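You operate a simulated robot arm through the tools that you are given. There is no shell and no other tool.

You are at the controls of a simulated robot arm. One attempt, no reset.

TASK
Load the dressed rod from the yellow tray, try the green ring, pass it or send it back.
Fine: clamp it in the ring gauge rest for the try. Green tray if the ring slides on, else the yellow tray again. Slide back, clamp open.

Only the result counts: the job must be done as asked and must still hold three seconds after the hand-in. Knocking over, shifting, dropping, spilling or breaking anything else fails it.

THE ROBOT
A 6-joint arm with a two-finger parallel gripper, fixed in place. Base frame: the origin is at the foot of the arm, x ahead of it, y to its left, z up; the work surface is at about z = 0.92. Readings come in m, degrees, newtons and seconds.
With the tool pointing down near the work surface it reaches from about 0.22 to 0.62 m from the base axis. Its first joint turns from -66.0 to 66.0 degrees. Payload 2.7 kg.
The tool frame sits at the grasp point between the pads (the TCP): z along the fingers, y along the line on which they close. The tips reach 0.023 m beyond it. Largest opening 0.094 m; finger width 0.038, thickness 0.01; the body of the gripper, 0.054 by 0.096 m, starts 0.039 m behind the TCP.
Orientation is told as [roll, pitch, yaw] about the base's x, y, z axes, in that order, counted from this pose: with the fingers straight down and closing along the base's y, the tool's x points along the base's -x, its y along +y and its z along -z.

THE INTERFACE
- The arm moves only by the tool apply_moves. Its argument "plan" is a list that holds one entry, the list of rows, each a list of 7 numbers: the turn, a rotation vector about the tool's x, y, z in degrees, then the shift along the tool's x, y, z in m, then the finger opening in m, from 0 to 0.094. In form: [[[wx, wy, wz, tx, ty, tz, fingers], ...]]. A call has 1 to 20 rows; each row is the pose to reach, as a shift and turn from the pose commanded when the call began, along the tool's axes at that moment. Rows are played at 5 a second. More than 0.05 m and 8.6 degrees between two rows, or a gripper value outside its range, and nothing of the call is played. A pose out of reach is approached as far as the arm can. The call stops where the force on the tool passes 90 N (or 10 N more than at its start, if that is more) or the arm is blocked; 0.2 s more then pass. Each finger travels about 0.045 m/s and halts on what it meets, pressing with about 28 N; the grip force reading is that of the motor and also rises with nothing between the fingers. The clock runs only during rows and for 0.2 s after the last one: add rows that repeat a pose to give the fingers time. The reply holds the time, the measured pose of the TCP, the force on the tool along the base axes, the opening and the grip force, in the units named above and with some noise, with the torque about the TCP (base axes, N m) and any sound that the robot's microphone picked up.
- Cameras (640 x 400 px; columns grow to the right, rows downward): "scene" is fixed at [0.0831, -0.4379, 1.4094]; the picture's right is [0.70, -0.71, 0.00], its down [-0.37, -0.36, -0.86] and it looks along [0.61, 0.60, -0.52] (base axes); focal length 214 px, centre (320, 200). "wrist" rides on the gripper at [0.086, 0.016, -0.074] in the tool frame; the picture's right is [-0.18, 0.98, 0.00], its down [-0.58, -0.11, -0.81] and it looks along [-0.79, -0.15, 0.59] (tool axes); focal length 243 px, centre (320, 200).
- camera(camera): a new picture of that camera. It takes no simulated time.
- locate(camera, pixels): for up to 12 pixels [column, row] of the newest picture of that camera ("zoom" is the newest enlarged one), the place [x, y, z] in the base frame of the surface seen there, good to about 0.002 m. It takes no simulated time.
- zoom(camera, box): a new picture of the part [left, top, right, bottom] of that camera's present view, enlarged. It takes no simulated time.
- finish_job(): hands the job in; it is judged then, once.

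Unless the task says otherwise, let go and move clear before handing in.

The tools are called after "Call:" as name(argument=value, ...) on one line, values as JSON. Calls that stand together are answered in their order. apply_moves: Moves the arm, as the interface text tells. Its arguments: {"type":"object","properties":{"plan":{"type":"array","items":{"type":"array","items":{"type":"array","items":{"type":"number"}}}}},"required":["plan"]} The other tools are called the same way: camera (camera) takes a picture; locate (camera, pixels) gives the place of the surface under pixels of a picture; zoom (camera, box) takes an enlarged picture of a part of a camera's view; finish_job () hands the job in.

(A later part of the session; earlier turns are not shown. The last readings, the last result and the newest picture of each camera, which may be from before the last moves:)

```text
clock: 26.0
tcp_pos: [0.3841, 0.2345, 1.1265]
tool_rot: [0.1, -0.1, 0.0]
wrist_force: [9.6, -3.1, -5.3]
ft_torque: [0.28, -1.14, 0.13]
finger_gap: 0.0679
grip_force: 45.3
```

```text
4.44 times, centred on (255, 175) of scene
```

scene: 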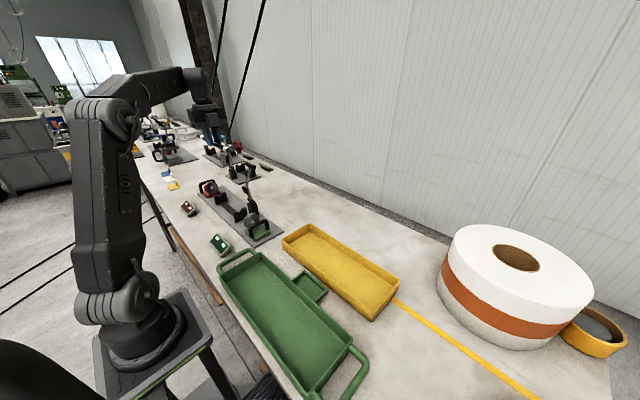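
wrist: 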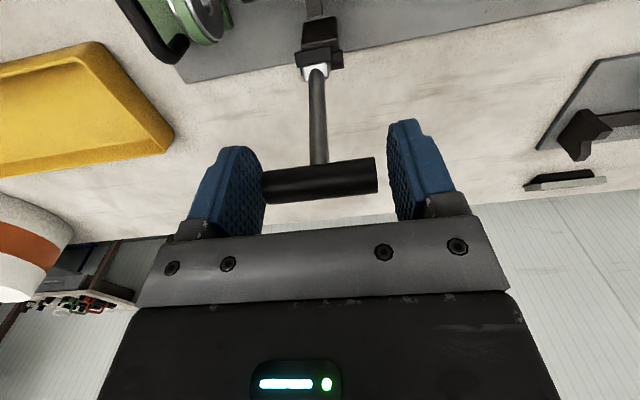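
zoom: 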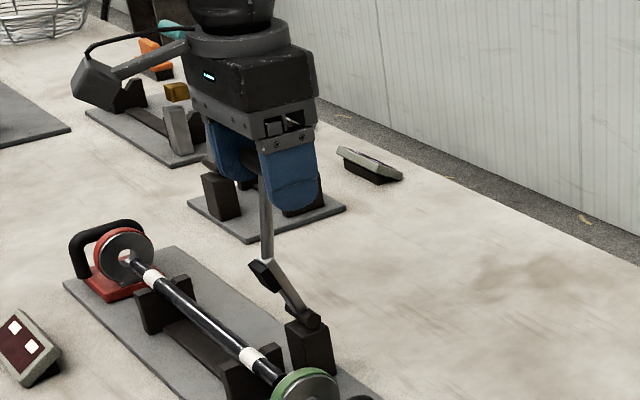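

The lever follows the gripper with about 10 N resistance. I'll continue along the arc to about 45°.

Call:
apply_moves(plan=[[[0, 0, 0, 0.0142, 0, 0.0014, 0.04], [0, 0, 0, 0.0281, 0, 0.0042, 0.04], [0, 0, 0, 0.0417, 0, 0.0085, 0.04], [0, 0, 0, 0.0547, 0, 0.0142, 0.04], [0, 0, 0, 0.0671, 0, 0.0212, 0.04], [0, 0, 0, 0.0787, 0, 0.0294, 0.04], [0, 0, 0, 0.0893, 0, 0.0388, 0.04], [0, 0, 0, 0.0893, 0, 0.0388, 0.04]]])

Call:
camera(camera="wrist")

Call:
zoom(camera="scene", box=[200, 140, 290, 230])

```text
clock: 27.8
tcp_pos: [0.2966, 0.2352, 1.0881]
tool_rot: [-0.3, -0.1, 0.2]
wrist_force: [5.5, -19.1, 4.6]
ft_torque: [-0.14, -1.0, 0.12]
finger_gap: 0.0679
grip_force: 45.2
```

```text
taken
```

wrist: 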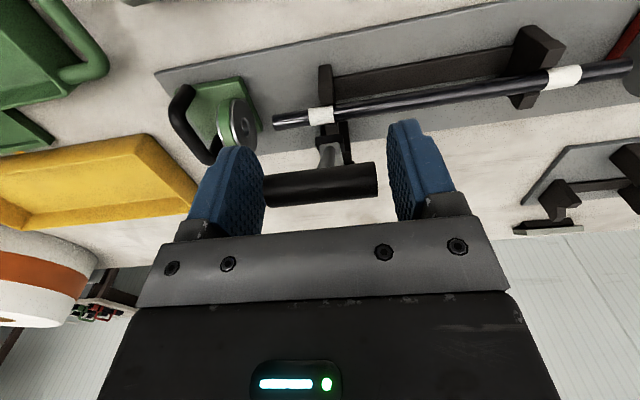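

```text
4.44 times, centred on (245, 185) of scene
```

zoom: 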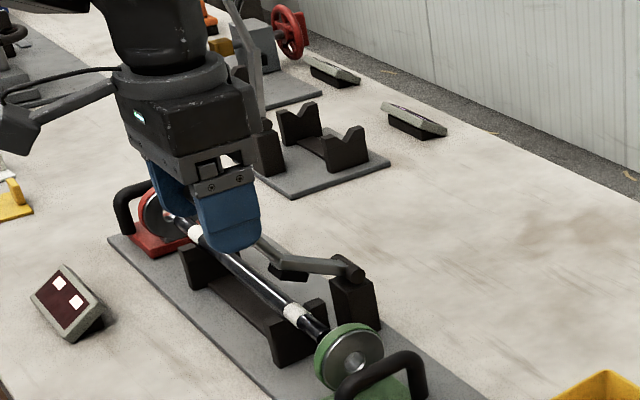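

The lever is down about 45° and the pad is nearing the rod; a side force of -19 N suggests a 1 mm y offset, so I'll shift slightly to -y while continuing.

Call:
apply_moves(plan=[[[0, 0, 0, 0.0, -0.001, 0.0, 0.04], [0, 0, 0, 0.0065, -0.001, 0.0069, 0.04], [0, 0, 0, 0.0126, -0.001, 0.0142, 0.04], [0, 0, 0, 0.0181, -0.001, 0.0219, 0.04], [0, 0, 0, 0.0181, -0.001, 0.0219, 0.04]]])

Call:
zoom(camera="scene", box=[200, 150, 290, 230])

Call:
camera(camera="wrist")

```text
clock: 29.0
tcp_pos: [0.2774, 0.2337, 1.0653]
tool_rot: [0.1, 0.0, 0.1]
wrist_force: [-3.0, -2.7, 9.0]
ft_torque: [0.28, -1.01, 0.22]
finger_gap: 0.0681
grip_force: 44.9
```

```text
5.00 times, centred on (245, 190) of scene
```

zoom: 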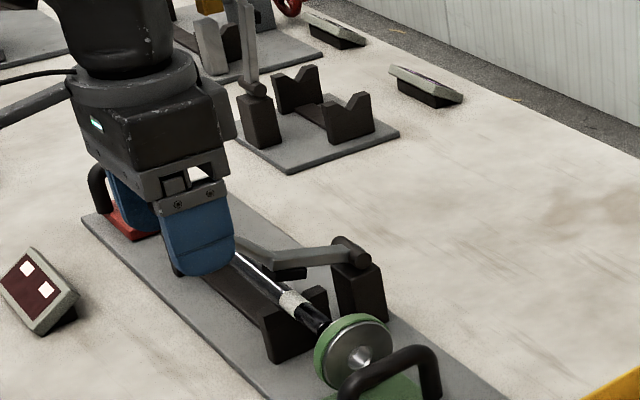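

```text
taken
```

wrist: 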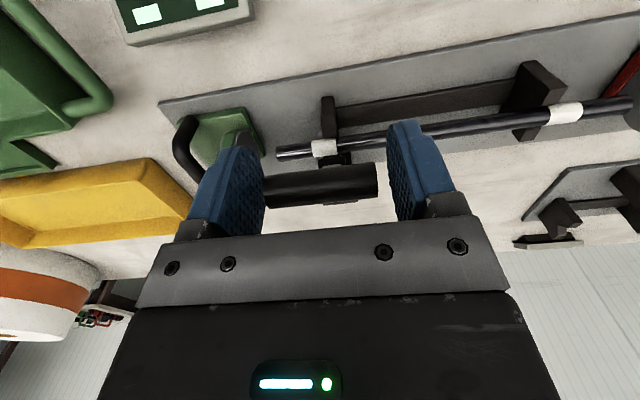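

The side force is gone and the pad is close to the rod. Continuing a few degrees at a time.

Call:
apply_moves(plan=[[[0, 0, 0, 0.0025, 0, 0.004, 0.04], [0, 0, 0, 0.005, 0, 0.0081, 0.04], [0, 0, 0, 0.0072, 0, 0.0123, 0.04], [0, 0, 0, 0.0093, 0, 0.0165, 0.04], [0, 0, 0, 0.0093, 0, 0.0165, 0.04]]])

Call:
zoom(camera="scene", box=[200, 150, 290, 230])

```text
clock: 30.2
tcp_pos: [0.2674, 0.2347, 1.0498]
tool_rot: [0.0, 0.0, 0.0]
wrist_force: [1.0, -0.8, 6.4]
ft_torque: [0.23, -0.92, -0.02]
finger_gap: 0.0682
grip_force: 44.8
```

```text
5.00 times, centred on (245, 190) of scene
```

zoom: 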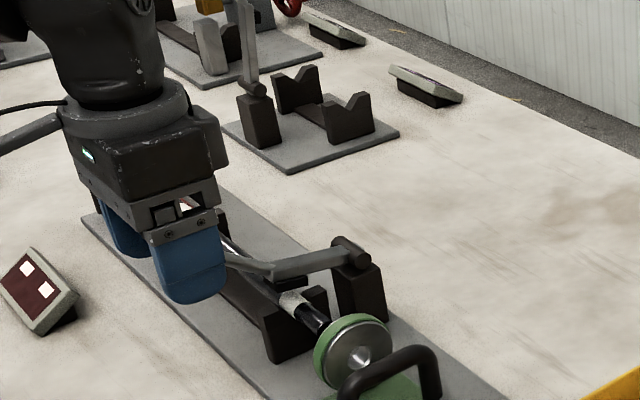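

The pad is above the rod. I'll continue toward ~76°, watching for the force and any click.

Call:
apply_moves(plan=[[[0, 0, 0, 0.0019, 0, 0.0043, 0.04], [0, 0, 0, 0.0038, 0, 0.0087, 0.04], [0, 0, 0, 0.0054, 0, 0.0131, 0.04], [0, 0, 0, 0.007, 0, 0.0176, 0.04], [0, 0, 0, 0.007, 0, 0.0176, 0.04]]])

Call:
zoom(camera="scene", box=[200, 150, 290, 230])

```text
clock: 31.4
tcp_pos: [0.2617, 0.2351, 1.0315]
tool_rot: [0.1, -0.1, 0.0]
wrist_force: [-4.5, 2.7, 5.3]
ft_torque: [0.42, -0.89, 0.22]
finger_gap: 0.0678
grip_force: 44.7
```

```text
5.00 times, centred on (245, 190) of scene
```

zoom: 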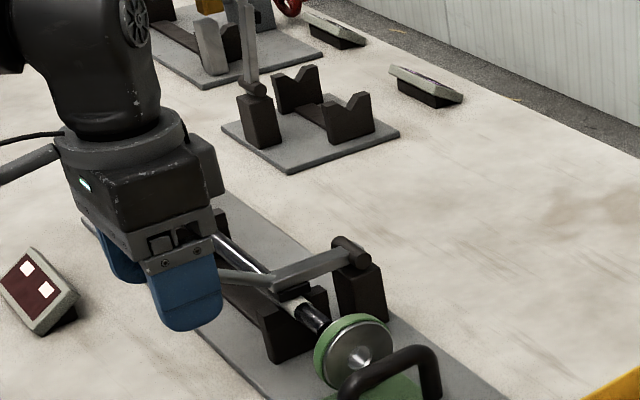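

Still moving freely at ~72°. I'll go on in smaller steps to seat the clamp.

Call:
apply_moves(plan=[[[0, 0, 0, 0.0008, 0, 0.0028, 0.04], [0, 0, 0, 0.0017, 0, 0.0057, 0.04], [0, 0, 0, 0.0025, 0, 0.0092, 0.04], [0, 0, 0, 0.0025, 0, 0.0092, 0.04]]])

Call:
zoom(camera="scene", box=[215, 165, 285, 230])

```text
clock: 32.4
tcp_pos: [0.2597, 0.2347, 1.0251]
tool_rot: [0.3, -0.4, 0.0]
wrist_force: [-12.4, -3.9, 50.2]
ft_torque: [-0.61, -0.59, 0.03]
finger_gap: 0.0682
grip_force: 44.8
```

```text
6.15 times, centred on (250, 198) of scene
```

zoom: 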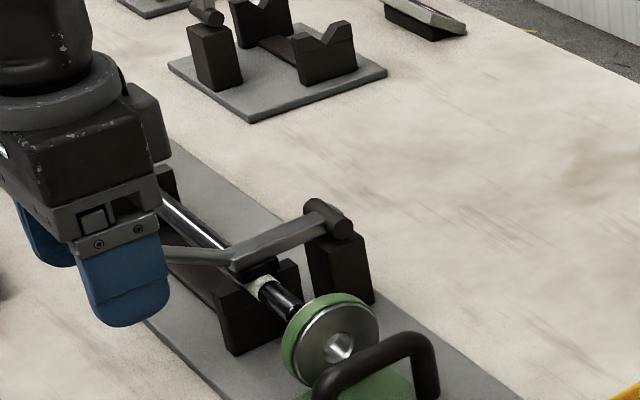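

Force jumped to 50 N: the pad is pressing on the rod at about 76°. I'll push a little more to see whether it locks over with a click.

Call:
apply_moves(plan=[[[0, 0, 0, 0.0003, 0, 0.001, 0.04], [0, 0, 0, 0.0005, 0, 0.002, 0.04], [0, 0, 0, 0.0005, 0, 0.002, 0.04]]])

Call:
zoom(camera="scene", box=[215, 165, 285, 230])

```text
clock: 33.2
tcp_pos: [0.2581, 0.2353, 1.0249]
tool_rot: [0.4, -0.5, 0.0]
wrist_force: [-11.7, -14.8, 62.2]
ft_torque: [-0.39, -0.21, 0.31]
finger_gap: 0.068
grip_force: 44.8
```

```text
6.15 times, centred on (250, 198) of scene
```

zoom: 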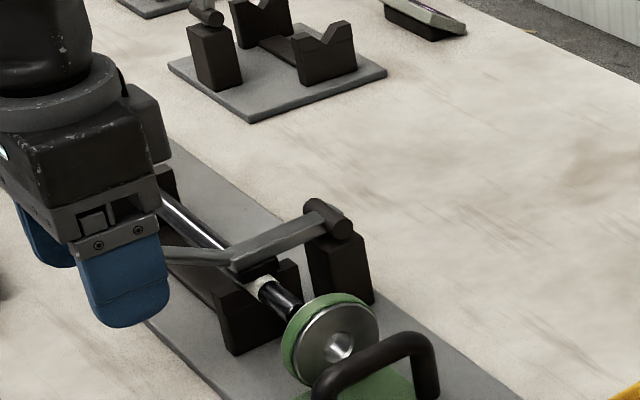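

The lever is against a hard stop (z stays ~1.025 while force rises to 62 N). I'll ease off the load, then open the fingers and see if the lever stays down.

Call:
apply_moves(plan=[[[0, 0, 0, -0.0003, 0, -0.002, 0.04], [0, 0, 0, -0.0005, 0, -0.0035, 0.04], [0, 0, 0, -0.0005, 0, -0.0035, 0.075], [0, 0, 0, -0.0005, 0, -0.0035, 0.085], [0, 0, 0, -0.0005, 0, -0.0035, 0.094], [0, 0, 0, -0.0005, 0, -0.0035, 0.094]]])

Call:
camera(camera="wrist")

Call:
zoom(camera="scene", box=[215, 165, 285, 230])

```text
clock: 34.6
tcp_pos: [0.2587, 0.2346, 1.0232]
tool_rot: [0.0, 0.0, -0.1]
wrist_force: [0.1, -0.1, -0.9]
ft_torque: [-0.01, -0.03, 0.03]
finger_gap: 0.0939
grip_force: 0.1
```

```text
taken
```

wrist: 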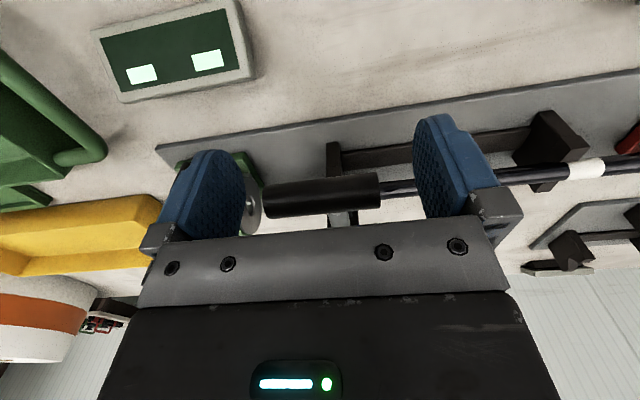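

```text
6.15 times, centred on (250, 198) of scene
```

zoom: 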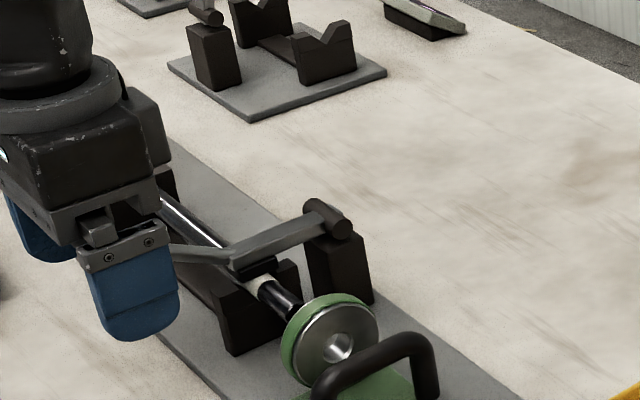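

The lever stays down with the fingers off, pad on the rod over the V-block. I'll rise clear and measure the green slide's handle bar.

Call:
apply_moves(plan=[[[0, 0, 0, 0, 0, -0.03, 0.094], [0, 0, 0, 0, 0, -0.07, 0.094], [0, 0, 0, 0, 0, -0.11, 0.094], [0, 0, 0, 0, -0.04, -0.11, 0.08], [0, 0, 0, 0, -0.08, -0.11, 0.07], [0, 0, 0, 0, -0.12, -0.11, 0.06], [0, 0, 0, 0, -0.14, -0.11, 0.06], [0, 0, 0, 0, -0.14, -0.11, 0.06]]])

Call:
camera(camera="wrist")

Call:
zoom(camera="scene", box=[215, 185, 285, 245])

```text
clock: 36.4
tcp_pos: [0.2585, 0.0928, 1.1338]
tool_rot: [0.1, 0.0, 0.1]
wrist_force: [0.0, 0.1, 1.2]
ft_torque: [-0.02, -0.04, 0.01]
finger_gap: 0.0602
grip_force: 0.1
```

```text
taken
```

wrist: 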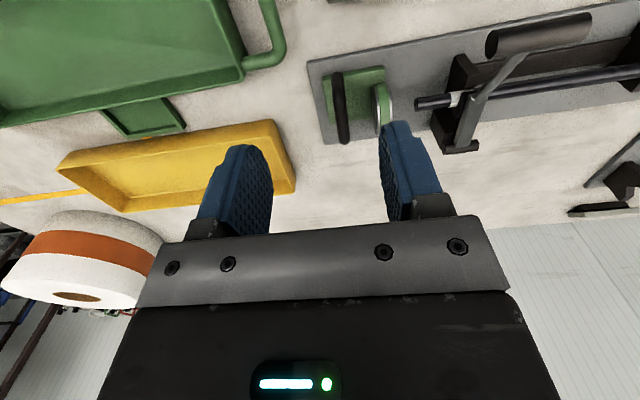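

```text
6.67 times, centred on (250, 215) of scene
```

zoom: 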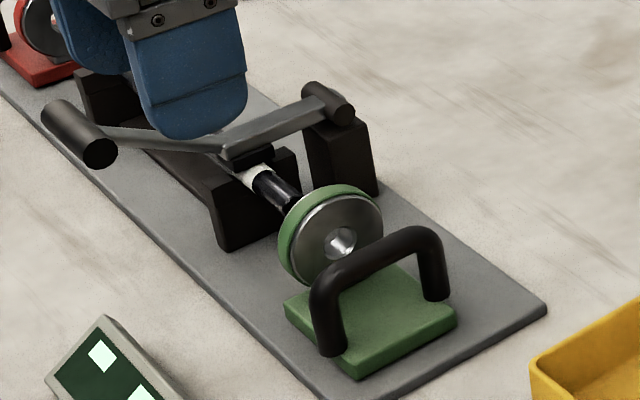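

Both views show the clamp closed over the rod and the green slide free. I'll measure the bar, ring and rod end.

Call:
zoom(camera="wrist", box=[300, 40, 500, 165])

Call:
locate(camera="wrist", pixels=[[340, 75], [341, 90], [342, 105], [343, 120], [344, 138], [346, 105], [338, 105], [384, 100], [376, 100], [391, 105], [418, 103], [424, 102]])

```text
3.20 times, centred on (400, 102) of wrist
```

zoom: 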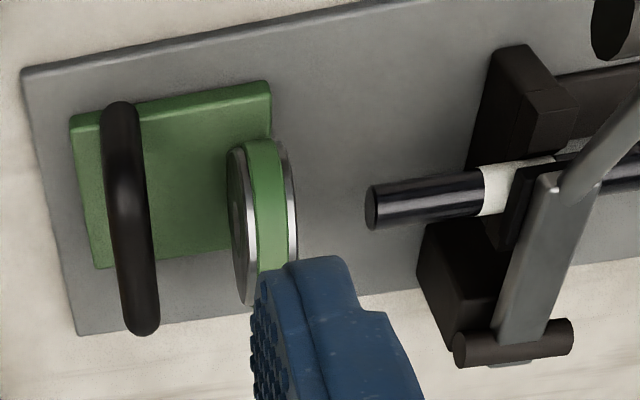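

```text
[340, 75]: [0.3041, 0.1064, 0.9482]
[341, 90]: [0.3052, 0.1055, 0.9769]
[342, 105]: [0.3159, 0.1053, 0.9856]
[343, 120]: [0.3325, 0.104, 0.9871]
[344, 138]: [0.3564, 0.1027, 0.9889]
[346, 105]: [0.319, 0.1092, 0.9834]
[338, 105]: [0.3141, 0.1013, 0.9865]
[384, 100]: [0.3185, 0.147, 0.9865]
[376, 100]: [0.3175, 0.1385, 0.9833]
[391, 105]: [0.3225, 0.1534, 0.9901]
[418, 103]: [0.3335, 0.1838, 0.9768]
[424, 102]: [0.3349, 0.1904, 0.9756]
```

Call:
locate(camera="zoom", pixels=[[110, 200], [128, 200], [146, 200], [140, 260], [232, 200], [246, 200], [265, 200], [288, 200], [296, 200], [371, 200], [90, 190], [262, 100]])

Call:
locate(camera="zoom", pixels=[[375, 200], [430, 195], [483, 190], [515, 175], [545, 165], [100, 260], [260, 90], [72, 120], [512, 220], [500, 240], [530, 240], [580, 130]])

```text
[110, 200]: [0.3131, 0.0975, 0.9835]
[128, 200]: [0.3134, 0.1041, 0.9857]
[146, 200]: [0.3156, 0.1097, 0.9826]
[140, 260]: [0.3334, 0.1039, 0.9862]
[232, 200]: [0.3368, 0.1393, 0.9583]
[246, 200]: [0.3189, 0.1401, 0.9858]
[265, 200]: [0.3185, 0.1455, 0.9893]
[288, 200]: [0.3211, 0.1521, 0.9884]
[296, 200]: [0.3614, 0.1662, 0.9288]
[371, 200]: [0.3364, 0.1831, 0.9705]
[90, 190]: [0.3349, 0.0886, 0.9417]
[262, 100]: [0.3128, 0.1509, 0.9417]
```

```text
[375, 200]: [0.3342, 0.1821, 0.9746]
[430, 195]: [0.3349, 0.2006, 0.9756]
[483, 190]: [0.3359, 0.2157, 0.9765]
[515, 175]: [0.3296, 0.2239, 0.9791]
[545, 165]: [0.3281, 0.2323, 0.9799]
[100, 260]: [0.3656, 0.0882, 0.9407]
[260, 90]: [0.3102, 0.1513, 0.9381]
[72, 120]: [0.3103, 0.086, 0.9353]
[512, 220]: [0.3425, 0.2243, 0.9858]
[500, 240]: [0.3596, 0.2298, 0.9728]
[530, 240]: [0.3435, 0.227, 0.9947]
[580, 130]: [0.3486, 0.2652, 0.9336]
```

Bar centre ≈ (0.341, 0.1036, 0.980), ring front at y≈0.154, rod end at y≈0.1825, band from 0.216. I'll go above the bar with the fingers at 0.03 opening.

Call:
apply_moves(plan=[[[0, 0, 0, -0.028, 0.004, 0, 0.05], [0, 0, 0, -0.056, 0.008, 0, 0.04], [0, 0, 0, -0.0825, 0.0108, 0, 0.03], [0, 0, 0, -0.0825, 0.0108, 0.04, 0.03], [0, 0, 0, -0.0825, 0.0108, 0.08, 0.03], [0, 0, 0, -0.0825, 0.0108, 0.1, 0.03], [0, 0, 0, -0.0825, 0.0108, 0.1, 0.03]]])

Call:
camera(camera="wrist")

Call:
zoom(camera="scene", box=[215, 185, 285, 245])

```text
clock: 38.0
tcp_pos: [0.3422, 0.1068, 1.034]
tool_rot: [0.0, 0.0, 0.1]
wrist_force: [-0.7, -0.2, 0.3]
ft_torque: [0.0, 0.01, 0.03]
finger_gap: 0.03
grip_force: 0.0
```

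```text
taken
```

wrist: 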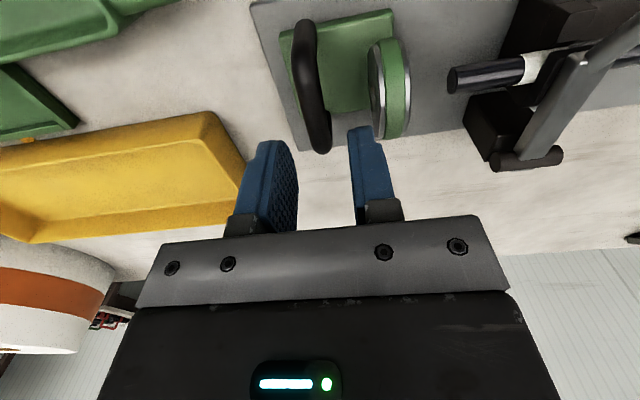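

```text
6.67 times, centred on (250, 215) of scene
```

zoom: 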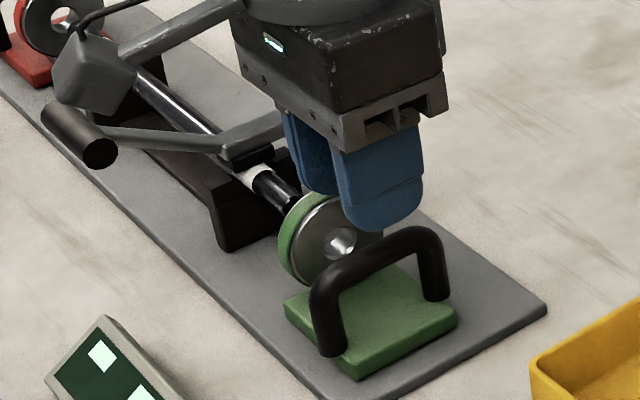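

I'll check bar position relative to the TCP and the camera housing's lower edge from the scene view.

Call:
locate(camera="wrist", pixels=[[296, 70], [308, 70], [320, 70], [303, 100], [313, 100], [325, 100], [318, 140], [372, 90], [388, 90], [405, 90]])

Call:
locate(camera="zoom", pixels=[[95, 105], [110, 100], [60, 95], [90, 75], [125, 90], [385, 215], [375, 200], [300, 170], [100, 150], [60, 110]])

```text
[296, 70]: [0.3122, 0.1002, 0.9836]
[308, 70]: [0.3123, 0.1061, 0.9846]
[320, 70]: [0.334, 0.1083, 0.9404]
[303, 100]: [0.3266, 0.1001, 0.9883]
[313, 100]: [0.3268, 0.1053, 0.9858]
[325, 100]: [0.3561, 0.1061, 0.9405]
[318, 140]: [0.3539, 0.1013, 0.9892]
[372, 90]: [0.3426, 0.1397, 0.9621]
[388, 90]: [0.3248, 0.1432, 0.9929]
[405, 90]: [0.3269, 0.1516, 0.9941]
```

```text
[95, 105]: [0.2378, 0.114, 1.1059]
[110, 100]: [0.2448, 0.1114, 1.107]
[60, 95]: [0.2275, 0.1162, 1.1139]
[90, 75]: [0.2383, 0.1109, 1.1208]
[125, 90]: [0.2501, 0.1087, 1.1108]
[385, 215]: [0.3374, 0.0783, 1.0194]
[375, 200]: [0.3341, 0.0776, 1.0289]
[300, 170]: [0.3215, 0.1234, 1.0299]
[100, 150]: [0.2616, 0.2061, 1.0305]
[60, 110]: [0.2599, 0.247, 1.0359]
```

The camera housing will clear the T-bar (bottom ≈1.055 vs bar top ≈1.036), and the fingers are centred on the bar. I'll descend 51 mm and close on it.

Call:
apply_moves(plan=[[[0, 0, 0, 0, 0, 0.02, 0.03], [0, 0, 0, 0, 0, 0.035, 0.03], [0, 0, 0, 0, 0, 0.051, 0.03], [0, 0, 0, 0, 0, 0.051, 0.03], [0, 0, 0, 0, 0, 0.051, 0.015], [0, 0, 0, 0, 0, 0.051, 0.0], [0, 0, 0, 0, 0, 0.051, 0.0]]])

Call:
zoom(camera="scene", box=[215, 185, 285, 245])

Call:
camera(camera="wrist")

```text
clock: 39.6
tcp_pos: [0.341, 0.1063, 0.9836]
tool_rot: [0.0, 0.0, 0.0]
wrist_force: [0.6, -1.4, -4.3]
ft_torque: [-0.01, -0.32, -0.08]
finger_gap: 0.0136
grip_force: 45.1
```

```text
6.67 times, centred on (250, 215) of scene
```

zoom: 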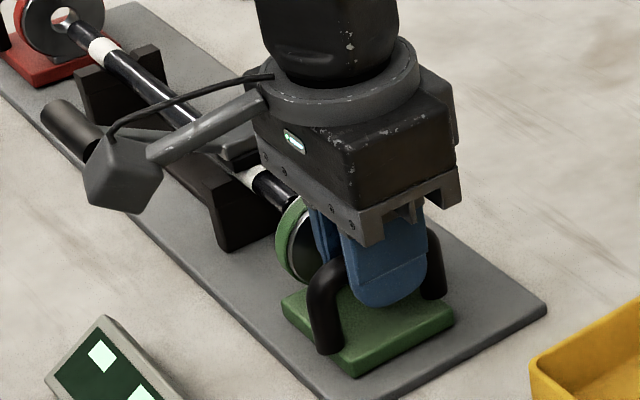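

```text
taken
```

wrist: 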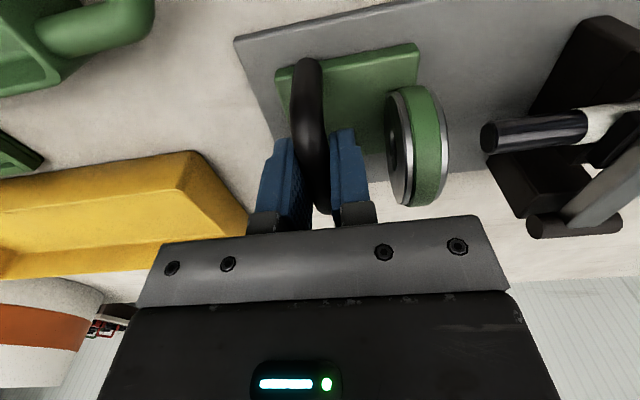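

The bar is gripped (13.6 mm). I'll slide the ring 20 mm toward the rod and read the free sliding force.

Call:
apply_moves(plan=[[[0, 0, 0, 0, 0.005, 0, 0.0], [0, 0, 0, 0, 0.01, 0, 0.0], [0, 0, 0, 0, 0.015, 0, 0.0], [0, 0, 0, 0, 0.02, 0, 0.0], [0, 0, 0, 0, 0.02, 0, 0.0]]])

Call:
camera(camera="wrist")

Call:
zoom(camera="scene", box=[215, 185, 285, 245])

```text
clock: 40.8
tcp_pos: [0.3412, 0.1246, 0.9834]
tool_rot: [-0.1, -0.1, 0.0]
wrist_force: [-0.1, -1.2, 4.4]
ft_torque: [-0.01, 0.79, -0.09]
finger_gap: 0.0135
grip_force: 44.5
```

```text
taken
```

wrist: 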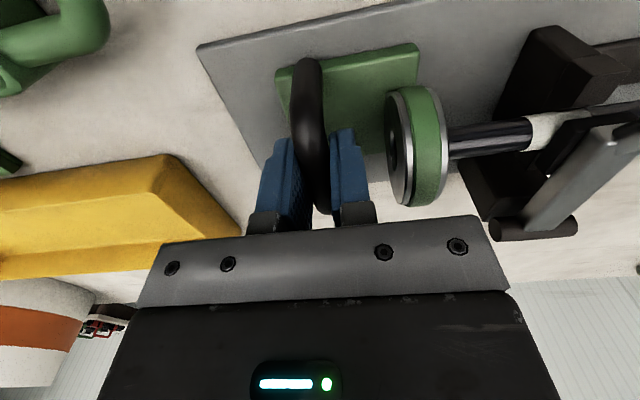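

```text
6.67 times, centred on (250, 215) of scene
```

zoom: 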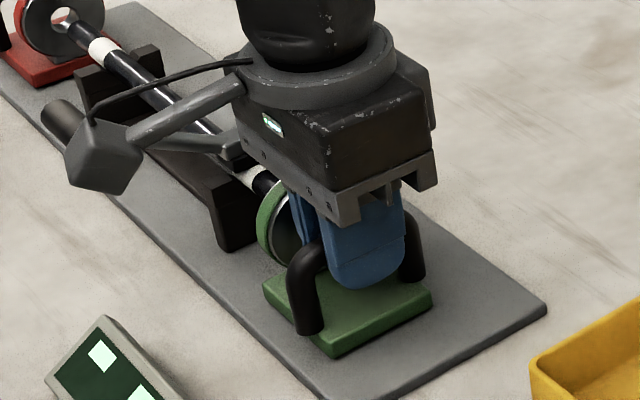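

Free sliding takes only ~1 N. Now the ring face is about 8 mm from the rod end; I'll advance slowly past where the end should be.

Call:
apply_moves(plan=[[[0, 0, 0, 0, 0.002, 0, 0.0], [0, 0, 0, 0, 0.004, 0, 0.0], [0, 0, 0, 0, 0.006, 0, 0.0], [0, 0, 0, 0, 0.007, 0, 0.0], [0, 0, 0, 0, 0.008, 0, 0.0], [0, 0, 0, 0, 0.009, 0, 0.0], [0, 0, 0, 0, 0.01, 0, 0.0], [0, 0, 0, 0, 0.011, 0, 0.0], [0, 0, 0, 0, 0.012, 0, 0.0], [0, 0, 0, 0, 0.012, 0, 0.0]]])

Call:
camera(camera="wrist")

```text
clock: 43.0
tcp_pos: [0.3409, 0.1384, 0.9838]
tool_rot: [0.1, -0.2, 0.1]
wrist_force: [-10.3, -2.1, 36.2]
ft_torque: [-0.02, 0.44, -0.13]
finger_gap: 0.0137
grip_force: 45.0
```

```text
taken
```

wrist: 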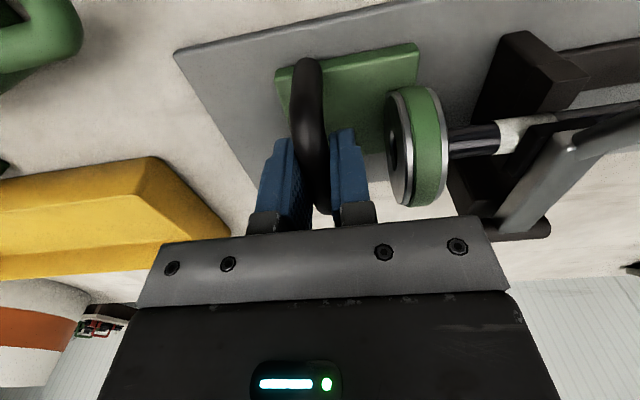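

The y force stays at ~2 N but an upward 36 N appeared around the rod end. I'll look closely at where the ring and rod end are before pushing on.

Call:
zoom(camera="wrist", box=[360, 60, 560, 240])

Call:
zoom(camera="scene", box=[220, 185, 280, 235])

```text
2.22 times, centred on (460, 150) of wrist
```

zoom: 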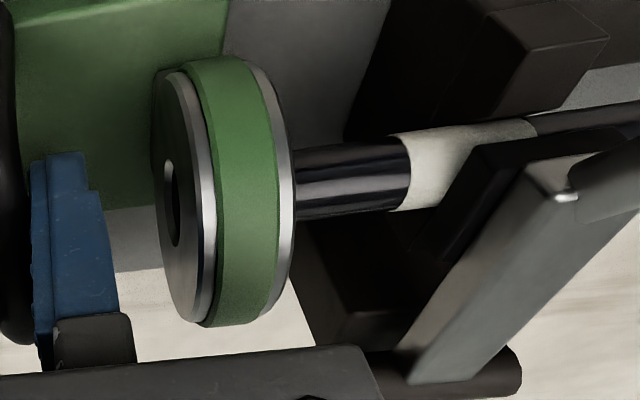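

```text
8.00 times, centred on (250, 210) of scene
```

zoom: 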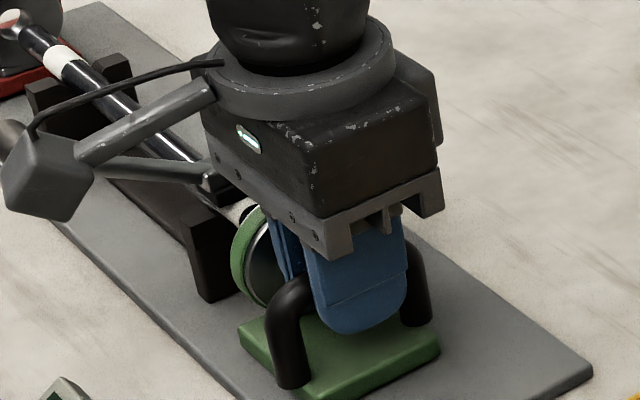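

Call:
locate(camera="wrist", pixels=[[445, 141], [440, 110], [455, 134], [470, 133], [497, 133], [500, 130], [425, 100], [400, 95], [312, 100], [300, 100], [388, 120]])

```text
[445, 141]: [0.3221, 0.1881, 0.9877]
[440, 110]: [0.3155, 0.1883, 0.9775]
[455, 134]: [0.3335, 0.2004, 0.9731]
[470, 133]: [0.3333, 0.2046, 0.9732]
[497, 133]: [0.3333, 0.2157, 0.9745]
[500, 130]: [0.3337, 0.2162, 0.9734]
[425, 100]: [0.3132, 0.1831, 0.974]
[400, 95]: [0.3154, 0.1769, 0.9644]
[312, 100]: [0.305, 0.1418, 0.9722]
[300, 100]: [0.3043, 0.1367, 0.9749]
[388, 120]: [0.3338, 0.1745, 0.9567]
```

The ring front is at y≈0.188, already ~5 mm past the rod's end (0.1825) with only ~2 N along y, so it is going on. The upward force may be from arm path error against the guided slide; I'll continue a few mm and check.

Call:
apply_moves(plan=[[[0, 0, 0, 0, 0.002, 0, 0.0], [0, 0, 0, 0, 0.004, 0, 0.0], [0, 0, 0, 0, 0.006, 0, 0.0], [0, 0, 0, 0, 0.006, 0, 0.0]]])

```text
clock: 44.0
tcp_pos: [0.3412, 0.1431, 0.9841]
tool_rot: [0.1, -0.3, 0.0]
wrist_force: [-8.6, -2.0, 37.1]
ft_torque: [-0.02, -0.02, -0.07]
finger_gap: 0.0137
grip_force: 44.4
```

The axial force is still just 2 N. I'll relieve the vertical preload by commanding 2 mm up while continuing to slide.

Call:
apply_moves(plan=[[[0, 0, 0, 0, 0.0, -0.001, 0.0], [0, 0, 0, 0, 0.0, -0.002, 0.0], [0, 0, 0, 0, 0.002, -0.002, 0.0], [0, 0, 0, 0, 0.004, -0.002, 0.0], [0, 0, 0, 0, 0.006, -0.002, 0.0], [0, 0, 0, 0, 0.006, -0.002, 0.0]]])

Call:
camera(camera="wrist")

```text
clock: 45.4
tcp_pos: [0.3403, 0.1488, 0.9838]
tool_rot: [-0.2, 0.1, 0.0]
wrist_force: [13.8, -1.1, -19.9]
ft_torque: [-0.02, -1.12, 0.02]
finger_gap: 0.0135
grip_force: 44.8
```

```text
taken
```

wrist: 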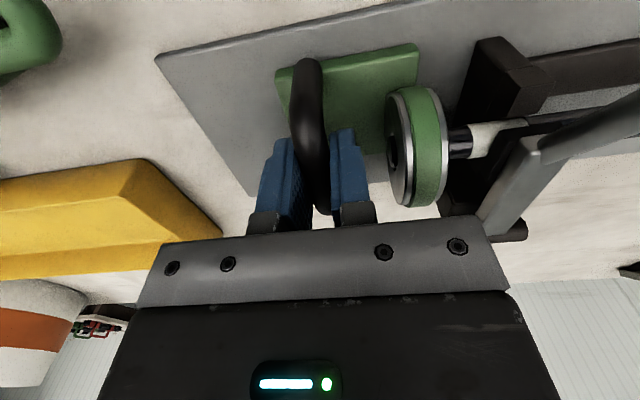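

The vertical force is just stiffness against the guided slide; the axial force remains ~1 N with the ring now ~16 mm over the rod. I'll continue until near the white band.

Call:
apply_moves(plan=[[[0, 0, 0, 0, 0.002, 0.0006, 0.0], [0, 0, 0, 0, 0.004, 0.0006, 0.0], [0, 0, 0, 0, 0.006, 0.0006, 0.0], [0, 0, 0, 0, 0.008, 0.0006, 0.0], [0, 0, 0, 0, 0.01, 0.0006, 0.0], [0, 0, 0, 0, 0.012, 0.0006, 0.0], [0, 0, 0, 0, 0.012, 0.0006, 0.0]]])

Call:
camera(camera="wrist")

Call:
camera(camera="scene")

```text
clock: 47.0
tcp_pos: [0.3417, 0.1574, 0.9834]
tool_rot: [-0.3, 0.2, -0.1]
wrist_force: [8.3, -33.7, -17.1]
ft_torque: [-0.12, -0.89, 0.03]
finger_gap: 0.0134
grip_force: 45.5
```

```text
taken
```

wrist: 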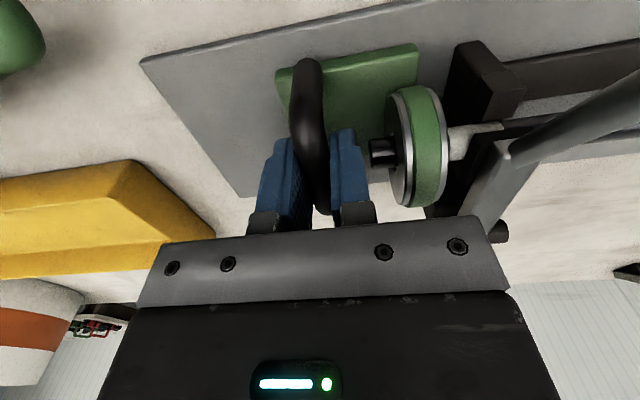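

```text
taken
```

scene: 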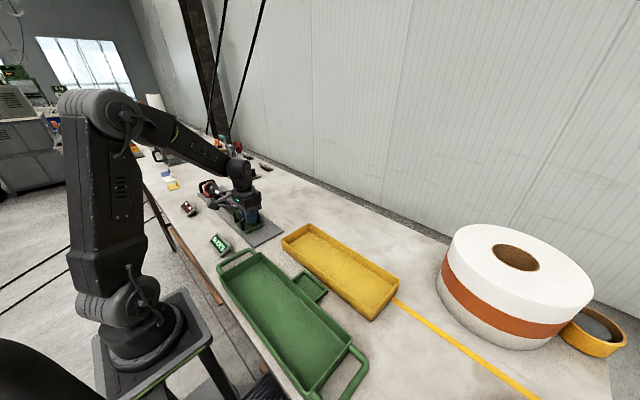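

The rod end now sticks out the back of the ring (wrist 383,150), with a stop force of 34 N at the end of travel, and the green panel seems to have changed. I'll zoom on it.

Call:
zoom(camera="scene", box=[200, 225, 240, 260])

Call:
zoom(camera="wrist", box=[360, 60, 560, 240])

Call:
zoom(camera="scene", box=[175, 195, 205, 220])

```text
11.43 times, centred on (220, 242) of scene
```

zoom: 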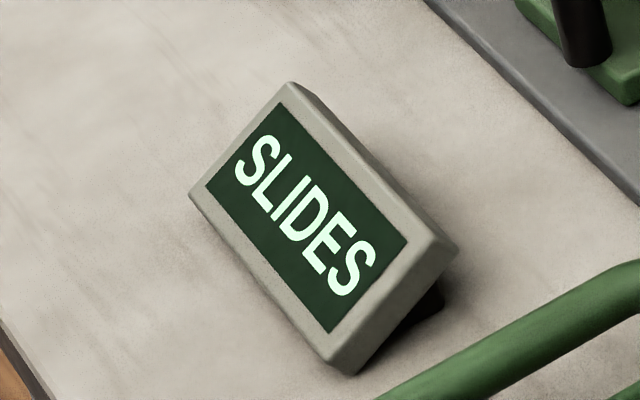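

```text
2.22 times, centred on (460, 150) of wrist
```

zoom: 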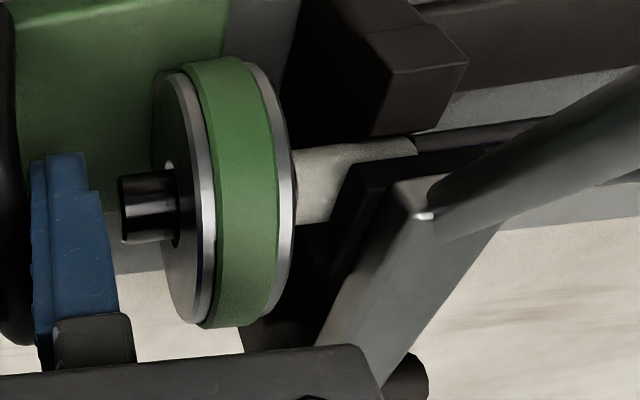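

```text
16.00 times, centred on (190, 208) of scene
```

zoom: 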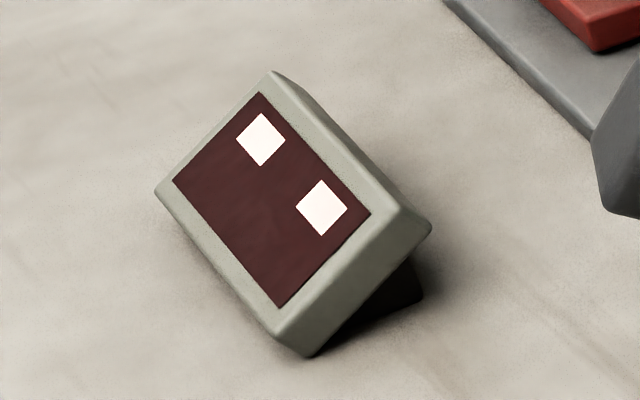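

The panel reads "SLIDES": the rod passes, so it goes to the green tray. Now I'll slide the ring back to its home position.

Call:
apply_moves(plan=[[[0, 0, 0, 0, -0.004, 0.0006, 0.0], [0, 0, 0, 0, -0.01, 0.0006, 0.0], [0, 0, 0, 0, -0.016, 0.0006, 0.0], [0, 0, 0, 0, -0.022, 0.0006, 0.0], [0, 0, 0, 0, -0.028, 0.0006, 0.0], [0, 0, 0, 0, -0.034, 0.0008, 0.0], [0, 0, 0, 0, -0.04, 0.001, 0.0], [0, 0, 0, 0, -0.046, 0.0012, 0.0], [0, 0, 0, 0, -0.051, 0.0013, 0.0], [0, 0, 0, 0, -0.055, 0.0013, 0.0], [0, 0, 0, 0, -0.055, 0.0013, 0.0]]])

Call:
camera(camera="wrist")

Call:
zoom(camera="scene", box=[200, 185, 285, 260])

```text
clock: 49.4
tcp_pos: [0.3402, 0.1061, 0.9837]
tool_rot: [0.1, 0.0, 0.1]
wrist_force: [-6.9, 1.1, -2.5]
ft_torque: [0.0, 0.9, -0.01]
finger_gap: 0.0136
grip_force: 45.1
```

```text
taken
```

wrist: 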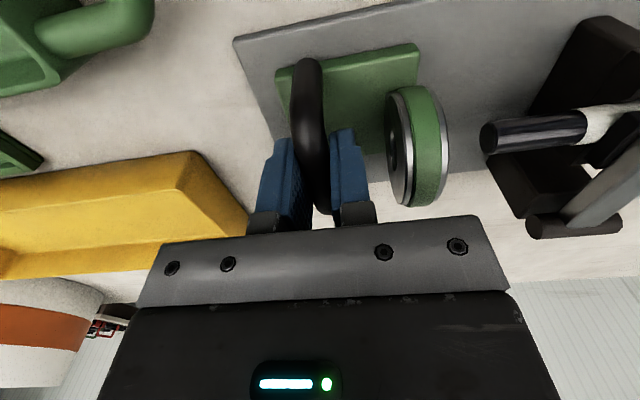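

```text
5.33 times, centred on (242, 222) of scene
```

zoom: 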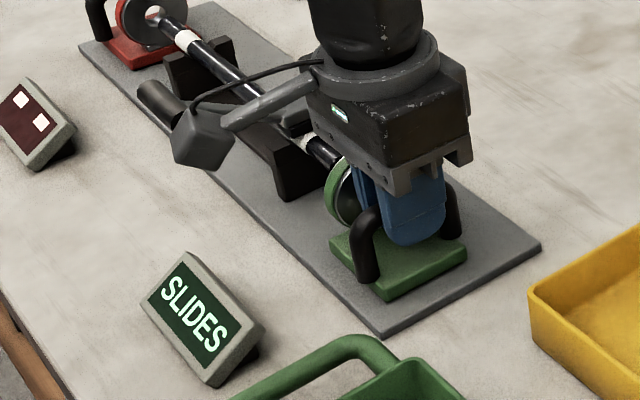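

The slide is back where I gripped it. I'll pull 3 mm further gently to check whether it rests against its home stop.

Call:
apply_moves(plan=[[[0, 0, 0, 0, -0.001, 0, 0.0], [0, 0, 0, 0, -0.002, 0, 0.0], [0, 0, 0, 0, -0.003, 0, 0.0], [0, 0, 0, 0, -0.003, 0, 0.0]]])

```text
clock: 50.4
tcp_pos: [0.3406, 0.103, 0.9843]
tool_rot: [0.0, 0.0, 0.0]
wrist_force: [-8.5, 2.1, 4.4]
ft_torque: [0.02, 1.21, -0.04]
finger_gap: 0.0135
grip_force: 45.2
```

It still moves freely (2 N). I'll take another 2 mm to feel for the stop.

Call:
apply_moves(plan=[[[0, 0, 0, 0, -0.001, 0, 0.0], [0, 0, 0, 0, -0.002, 0, 0.0], [0, 0, 0, 0, -0.002, 0, 0.0]]])

Call:
camera(camera="wrist")

```text
clock: 51.2
tcp_pos: [0.3417, 0.1019, 0.9837]
tool_rot: [0.0, -0.1, 0.0]
wrist_force: [-16.4, 25.0, 13.8]
ft_torque: [0.13, 0.88, 0.01]
finger_gap: 0.0138
grip_force: 45.1
```

```text
taken
```

wrist: 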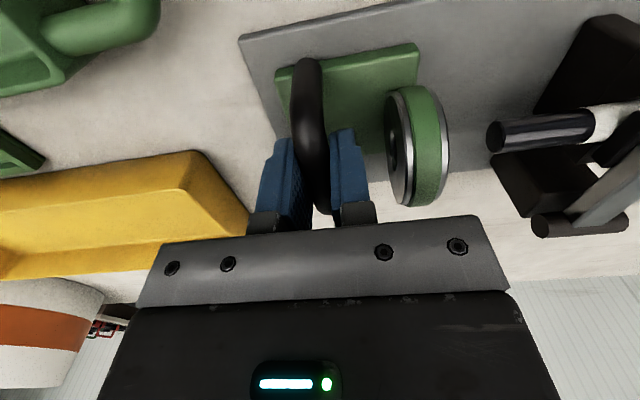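

The home stop is felt (25 N), so the slide is fully back. I'll relax 1 mm, open the fingers and lift straight up.

Call:
apply_moves(plan=[[[0, 0, 0, 0, 0.001, 0, 0.0], [0, 0, 0, 0, 0.001, 0, 0.02], [0, 0, 0, 0, 0.001, 0, 0.03], [0, 0, 0, 0, 0.001, 0, 0.03], [0, 0, 0, 0, 0.001, -0.02, 0.03], [0, 0, 0, 0, 0.001, -0.05, 0.03], [0, 0, 0, 0, 0.001, -0.09, 0.03], [0, 0, 0, 0, 0.001, -0.13, 0.03], [0, 0, 0, 0, 0.001, -0.16, 0.05], [0, 0, 0, 0, 0.001, -0.16, 0.07]]])

Call:
camera(camera="wrist")

Call:
zoom(camera="scene", box=[200, 175, 285, 250])

```text
clock: 53.4
tcp_pos: [0.3411, 0.1027, 1.1442]
tool_rot: [0.0, 0.0, 0.0]
wrist_force: [-0.3, -0.4, 0.2]
ft_torque: [0.01, 0.01, 0.04]
finger_gap: 0.0699
grip_force: 0.0
```

```text
taken
```

wrist: 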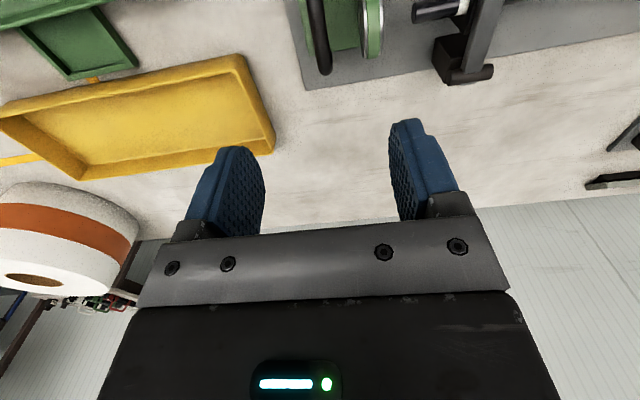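

```text
5.33 times, centred on (242, 212) of scene
```

zoom: 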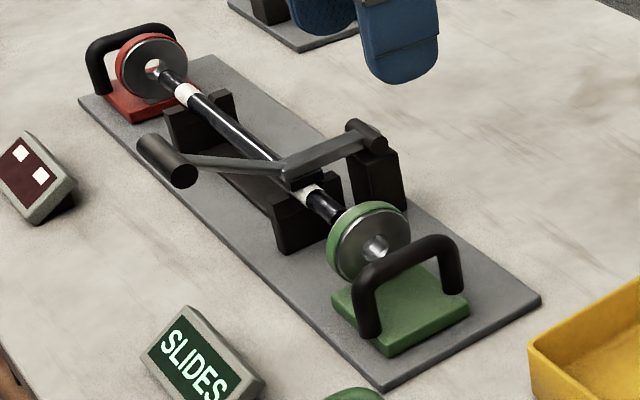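

The slide is home and released. Next the clamp: I'll measure the T-bar in its closed position.

Call:
locate(camera="zoom", pixels=[[184, 172], [180, 165], [188, 178], [145, 138], [160, 148], [172, 158], [210, 165], [240, 170], [365, 145], [378, 142], [300, 160], [280, 165]])

```text
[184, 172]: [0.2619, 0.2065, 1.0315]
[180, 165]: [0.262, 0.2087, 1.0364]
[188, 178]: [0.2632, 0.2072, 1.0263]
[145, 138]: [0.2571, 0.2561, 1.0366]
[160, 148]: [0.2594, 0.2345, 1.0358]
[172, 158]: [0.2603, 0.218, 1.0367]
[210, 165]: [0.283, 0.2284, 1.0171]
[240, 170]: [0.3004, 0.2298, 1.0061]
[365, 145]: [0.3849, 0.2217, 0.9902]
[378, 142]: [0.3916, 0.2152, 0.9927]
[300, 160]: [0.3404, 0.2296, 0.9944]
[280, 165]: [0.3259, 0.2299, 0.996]
```

T-bar centre now ≈ (0.262, 0.2345, 1.030). I'll move above it with the fingers fully open, then descend and grip the ends.

Call:
apply_moves(plan=[[[0, 0, 0, 0.02, 0.033, 0, 0.08], [0, 0, 0, 0.04, 0.066, 0, 0.094], [0, 0, 0, 0.06, 0.1, 0, 0.094], [0, 0, 0, 0.079, 0.1318, 0, 0.094], [0, 0, 0, 0.079, 0.1318, 0.04, 0.094], [0, 0, 0, 0.079, 0.1318, 0.06, 0.094], [0, 0, 0, 0.079, 0.1318, 0.06, 0.094]]])

Call:
camera(camera="wrist")

```text
clock: 55.0
tcp_pos: [0.26, 0.2335, 1.0829]
tool_rot: [0.0, 0.0, 0.0]
wrist_force: [-0.5, -0.4, -0.5]
ft_torque: [0.03, -0.02, 0.01]
finger_gap: 0.0941
grip_force: 0.1
```

```text
taken
```

wrist: 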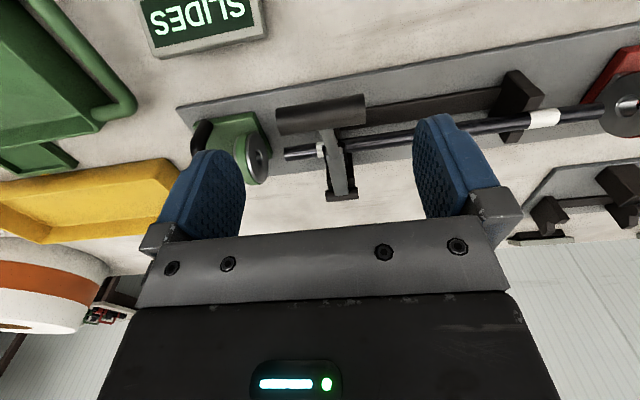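

Call:
locate(camera="wrist", pixels=[[278, 120], [300, 116], [322, 112], [345, 108], [366, 105], [322, 104], [322, 122], [322, 128], [276, 112], [368, 98]])

```text
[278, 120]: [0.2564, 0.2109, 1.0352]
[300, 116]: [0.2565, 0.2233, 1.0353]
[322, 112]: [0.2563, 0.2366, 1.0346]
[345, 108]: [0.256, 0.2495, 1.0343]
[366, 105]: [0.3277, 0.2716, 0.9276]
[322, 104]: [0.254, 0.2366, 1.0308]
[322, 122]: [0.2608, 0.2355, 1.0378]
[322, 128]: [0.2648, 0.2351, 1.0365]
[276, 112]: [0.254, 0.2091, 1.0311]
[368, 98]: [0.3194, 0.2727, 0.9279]
```

Bar centre confirmed ≈ (0.262, 0.235, 1.030). Descending and gripping its ends.

Call:
apply_moves(plan=[[[0, 0, 0, -0.001, 0.0006, 0.025, 0.094], [0, 0, 0, -0.001, 0.0006, 0.045, 0.094], [0, 0, 0, -0.001, 0.0006, 0.0535, 0.094], [0, 0, 0, -0.001, 0.0006, 0.0535, 0.08], [0, 0, 0, -0.001, 0.0006, 0.0535, 0.06], [0, 0, 0, -0.001, 0.0006, 0.0535, 0.04], [0, 0, 0, -0.001, 0.0006, 0.0535, 0.04], [0, 0, 0, -0.001, 0.0006, 0.0535, 0.04]]])

```text
clock: 56.8
tcp_pos: [0.2619, 0.2339, 1.0289]
tool_rot: [0.0, 0.0, 0.0]
wrist_force: [0.2, 13.3, -3.4]
ft_torque: [0.2, 0.16, -0.04]
finger_gap: 0.0679
grip_force: 44.9
```

Gripped (small +13 N side load, I'll shift 0.6 mm). Now I'll swing the lever up the first ~12° and check that it releases.

Call:
apply_moves(plan=[[[0, 0, 0, 0, 0.0006, 0, 0.04], [0, 0, 0, -0.0022, 0.0006, -0.0066, 0.04], [0, 0, 0, -0.0047, 0.0006, -0.0133, 0.04], [0, 0, 0, -0.0109, 0.0006, -0.026, 0.04], [0, 0, 0, -0.0109, 0.0006, -0.026, 0.04]]])

Call:
zoom(camera="scene", box=[200, 165, 285, 240])

```text
clock: 58.0
tcp_pos: [0.2737, 0.2341, 1.0556]
tool_rot: [-0.2, 0.2, 0.1]
wrist_force: [-10.2, -0.2, -6.4]
ft_torque: [-0.49, 1.23, -0.25]
finger_gap: 0.0681
grip_force: 45.0
```

```text
5.33 times, centred on (242, 202) of scene
```

zoom: 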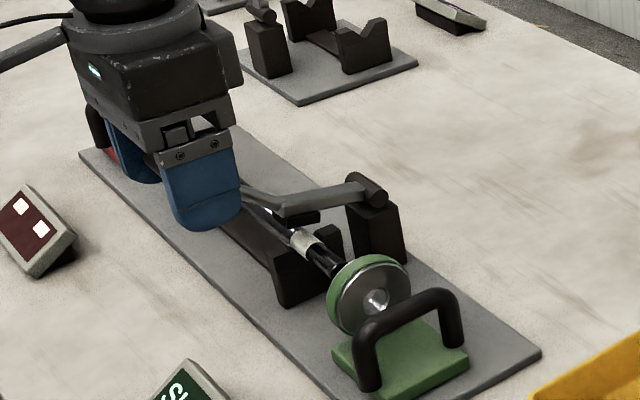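

The lever lifts off the rod cleanly. Continuing up the arc.

Call:
apply_moves(plan=[[[0, 0, 0, -0.0075, 0, -0.012, 0.04], [0, 0, 0, -0.0161, 0, -0.0232, 0.04], [0, 0, 0, -0.0259, 0, -0.0334, 0.04], [0, 0, 0, -0.0367, 0, -0.0425, 0.04], [0, 0, 0, -0.0484, 0, -0.0504, 0.04], [0, 0, 0, -0.0608, 0, -0.0571, 0.04], [0, 0, 0, -0.0608, 0, -0.0571, 0.04]]])

Call:
zoom(camera="scene", box=[200, 140, 290, 230])

```text
clock: 59.6
tcp_pos: [0.3342, 0.2348, 1.1123]
tool_rot: [-0.2, -0.1, 0.0]
wrist_force: [-1.8, -8.9, -8.0]
ft_torque: [-0.02, 0.54, 0.05]
finger_gap: 0.0679
grip_force: 44.8
```

```text
4.44 times, centred on (245, 185) of scene
```

zoom: 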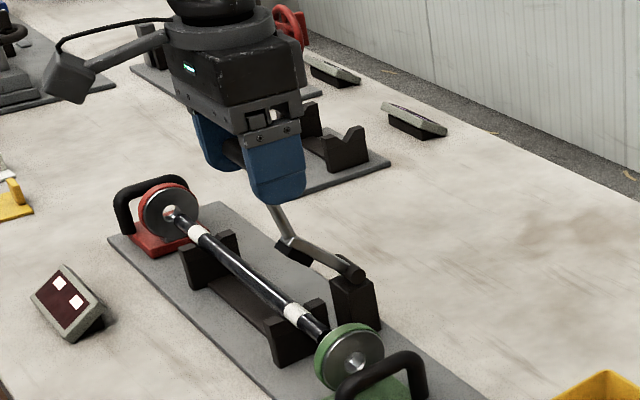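

Continuing to the original open angle.

Call:
apply_moves(plan=[[[0, 0, 0, -0.0131, 0, -0.0053, 0.04], [0, 0, 0, -0.0267, 0, -0.0093, 0.04], [0, 0, 0, -0.0406, 0, -0.0118, 0.04], [0, 0, 0, -0.0547, 0, -0.0128, 0.04], [0, 0, 0, -0.0688, 0, -0.0124, 0.04], [0, 0, 0, -0.0785, 0, -0.0112, 0.04], [0, 0, 0, -0.0785, 0, -0.0112, 0.04]]])

Call:
zoom(camera="scene", box=[200, 130, 300, 230])

```text
clock: 61.2
tcp_pos: [0.4135, 0.2351, 1.1244]
tool_rot: [-0.1, -0.3, 0.0]
wrist_force: [-6.4, -6.1, 8.4]
ft_torque: [-0.11, 0.99, 0.0]
finger_gap: 0.0683
grip_force: 45.2
```

```text
4.00 times, centred on (250, 180) of scene
```

zoom: 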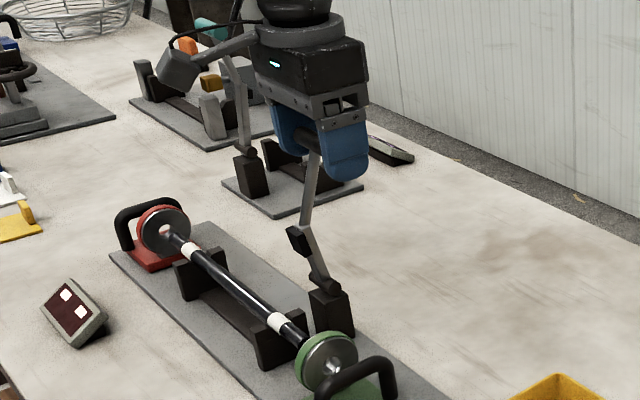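

The lever is at its original open position. I'll open the fingers and rise.

Call:
apply_moves(plan=[[[0, 0, 0, 0, 0, 0, 0.075], [0, 0, 0, 0, 0, 0, 0.085], [0, 0, 0, 0, 0, 0, 0.094], [0, 0, 0, 0, 0, 0, 0.094], [0, 0, 0, 0, 0, -0.03, 0.094], [0, 0, 0, 0, 0, -0.06, 0.094], [0, 0, 0, 0, 0, -0.095, 0.094], [0, 0, 0, 0, 0, -0.095, 0.094]]])

Call:
zoom(camera="scene", box=[200, 130, 300, 230])

```text
clock: 63.0
tcp_pos: [0.4126, 0.2351, 1.2201]
tool_rot: [-0.1, 0.0, -0.1]
wrist_force: [0.1, 0.2, -0.9]
ft_torque: [-0.01, 0.04, -0.02]
finger_gap: 0.0941
grip_force: 0.0
```

```text
4.00 times, centred on (250, 180) of scene
```

zoom: 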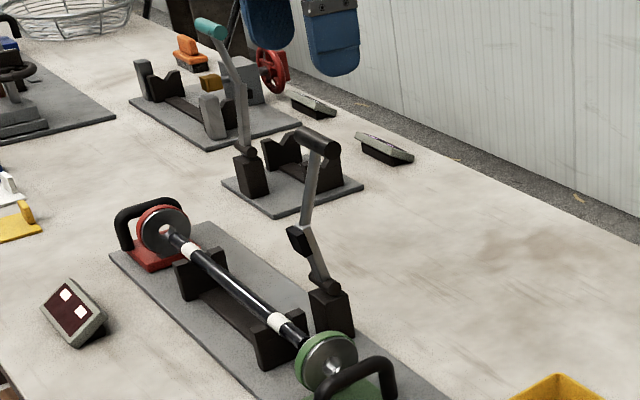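

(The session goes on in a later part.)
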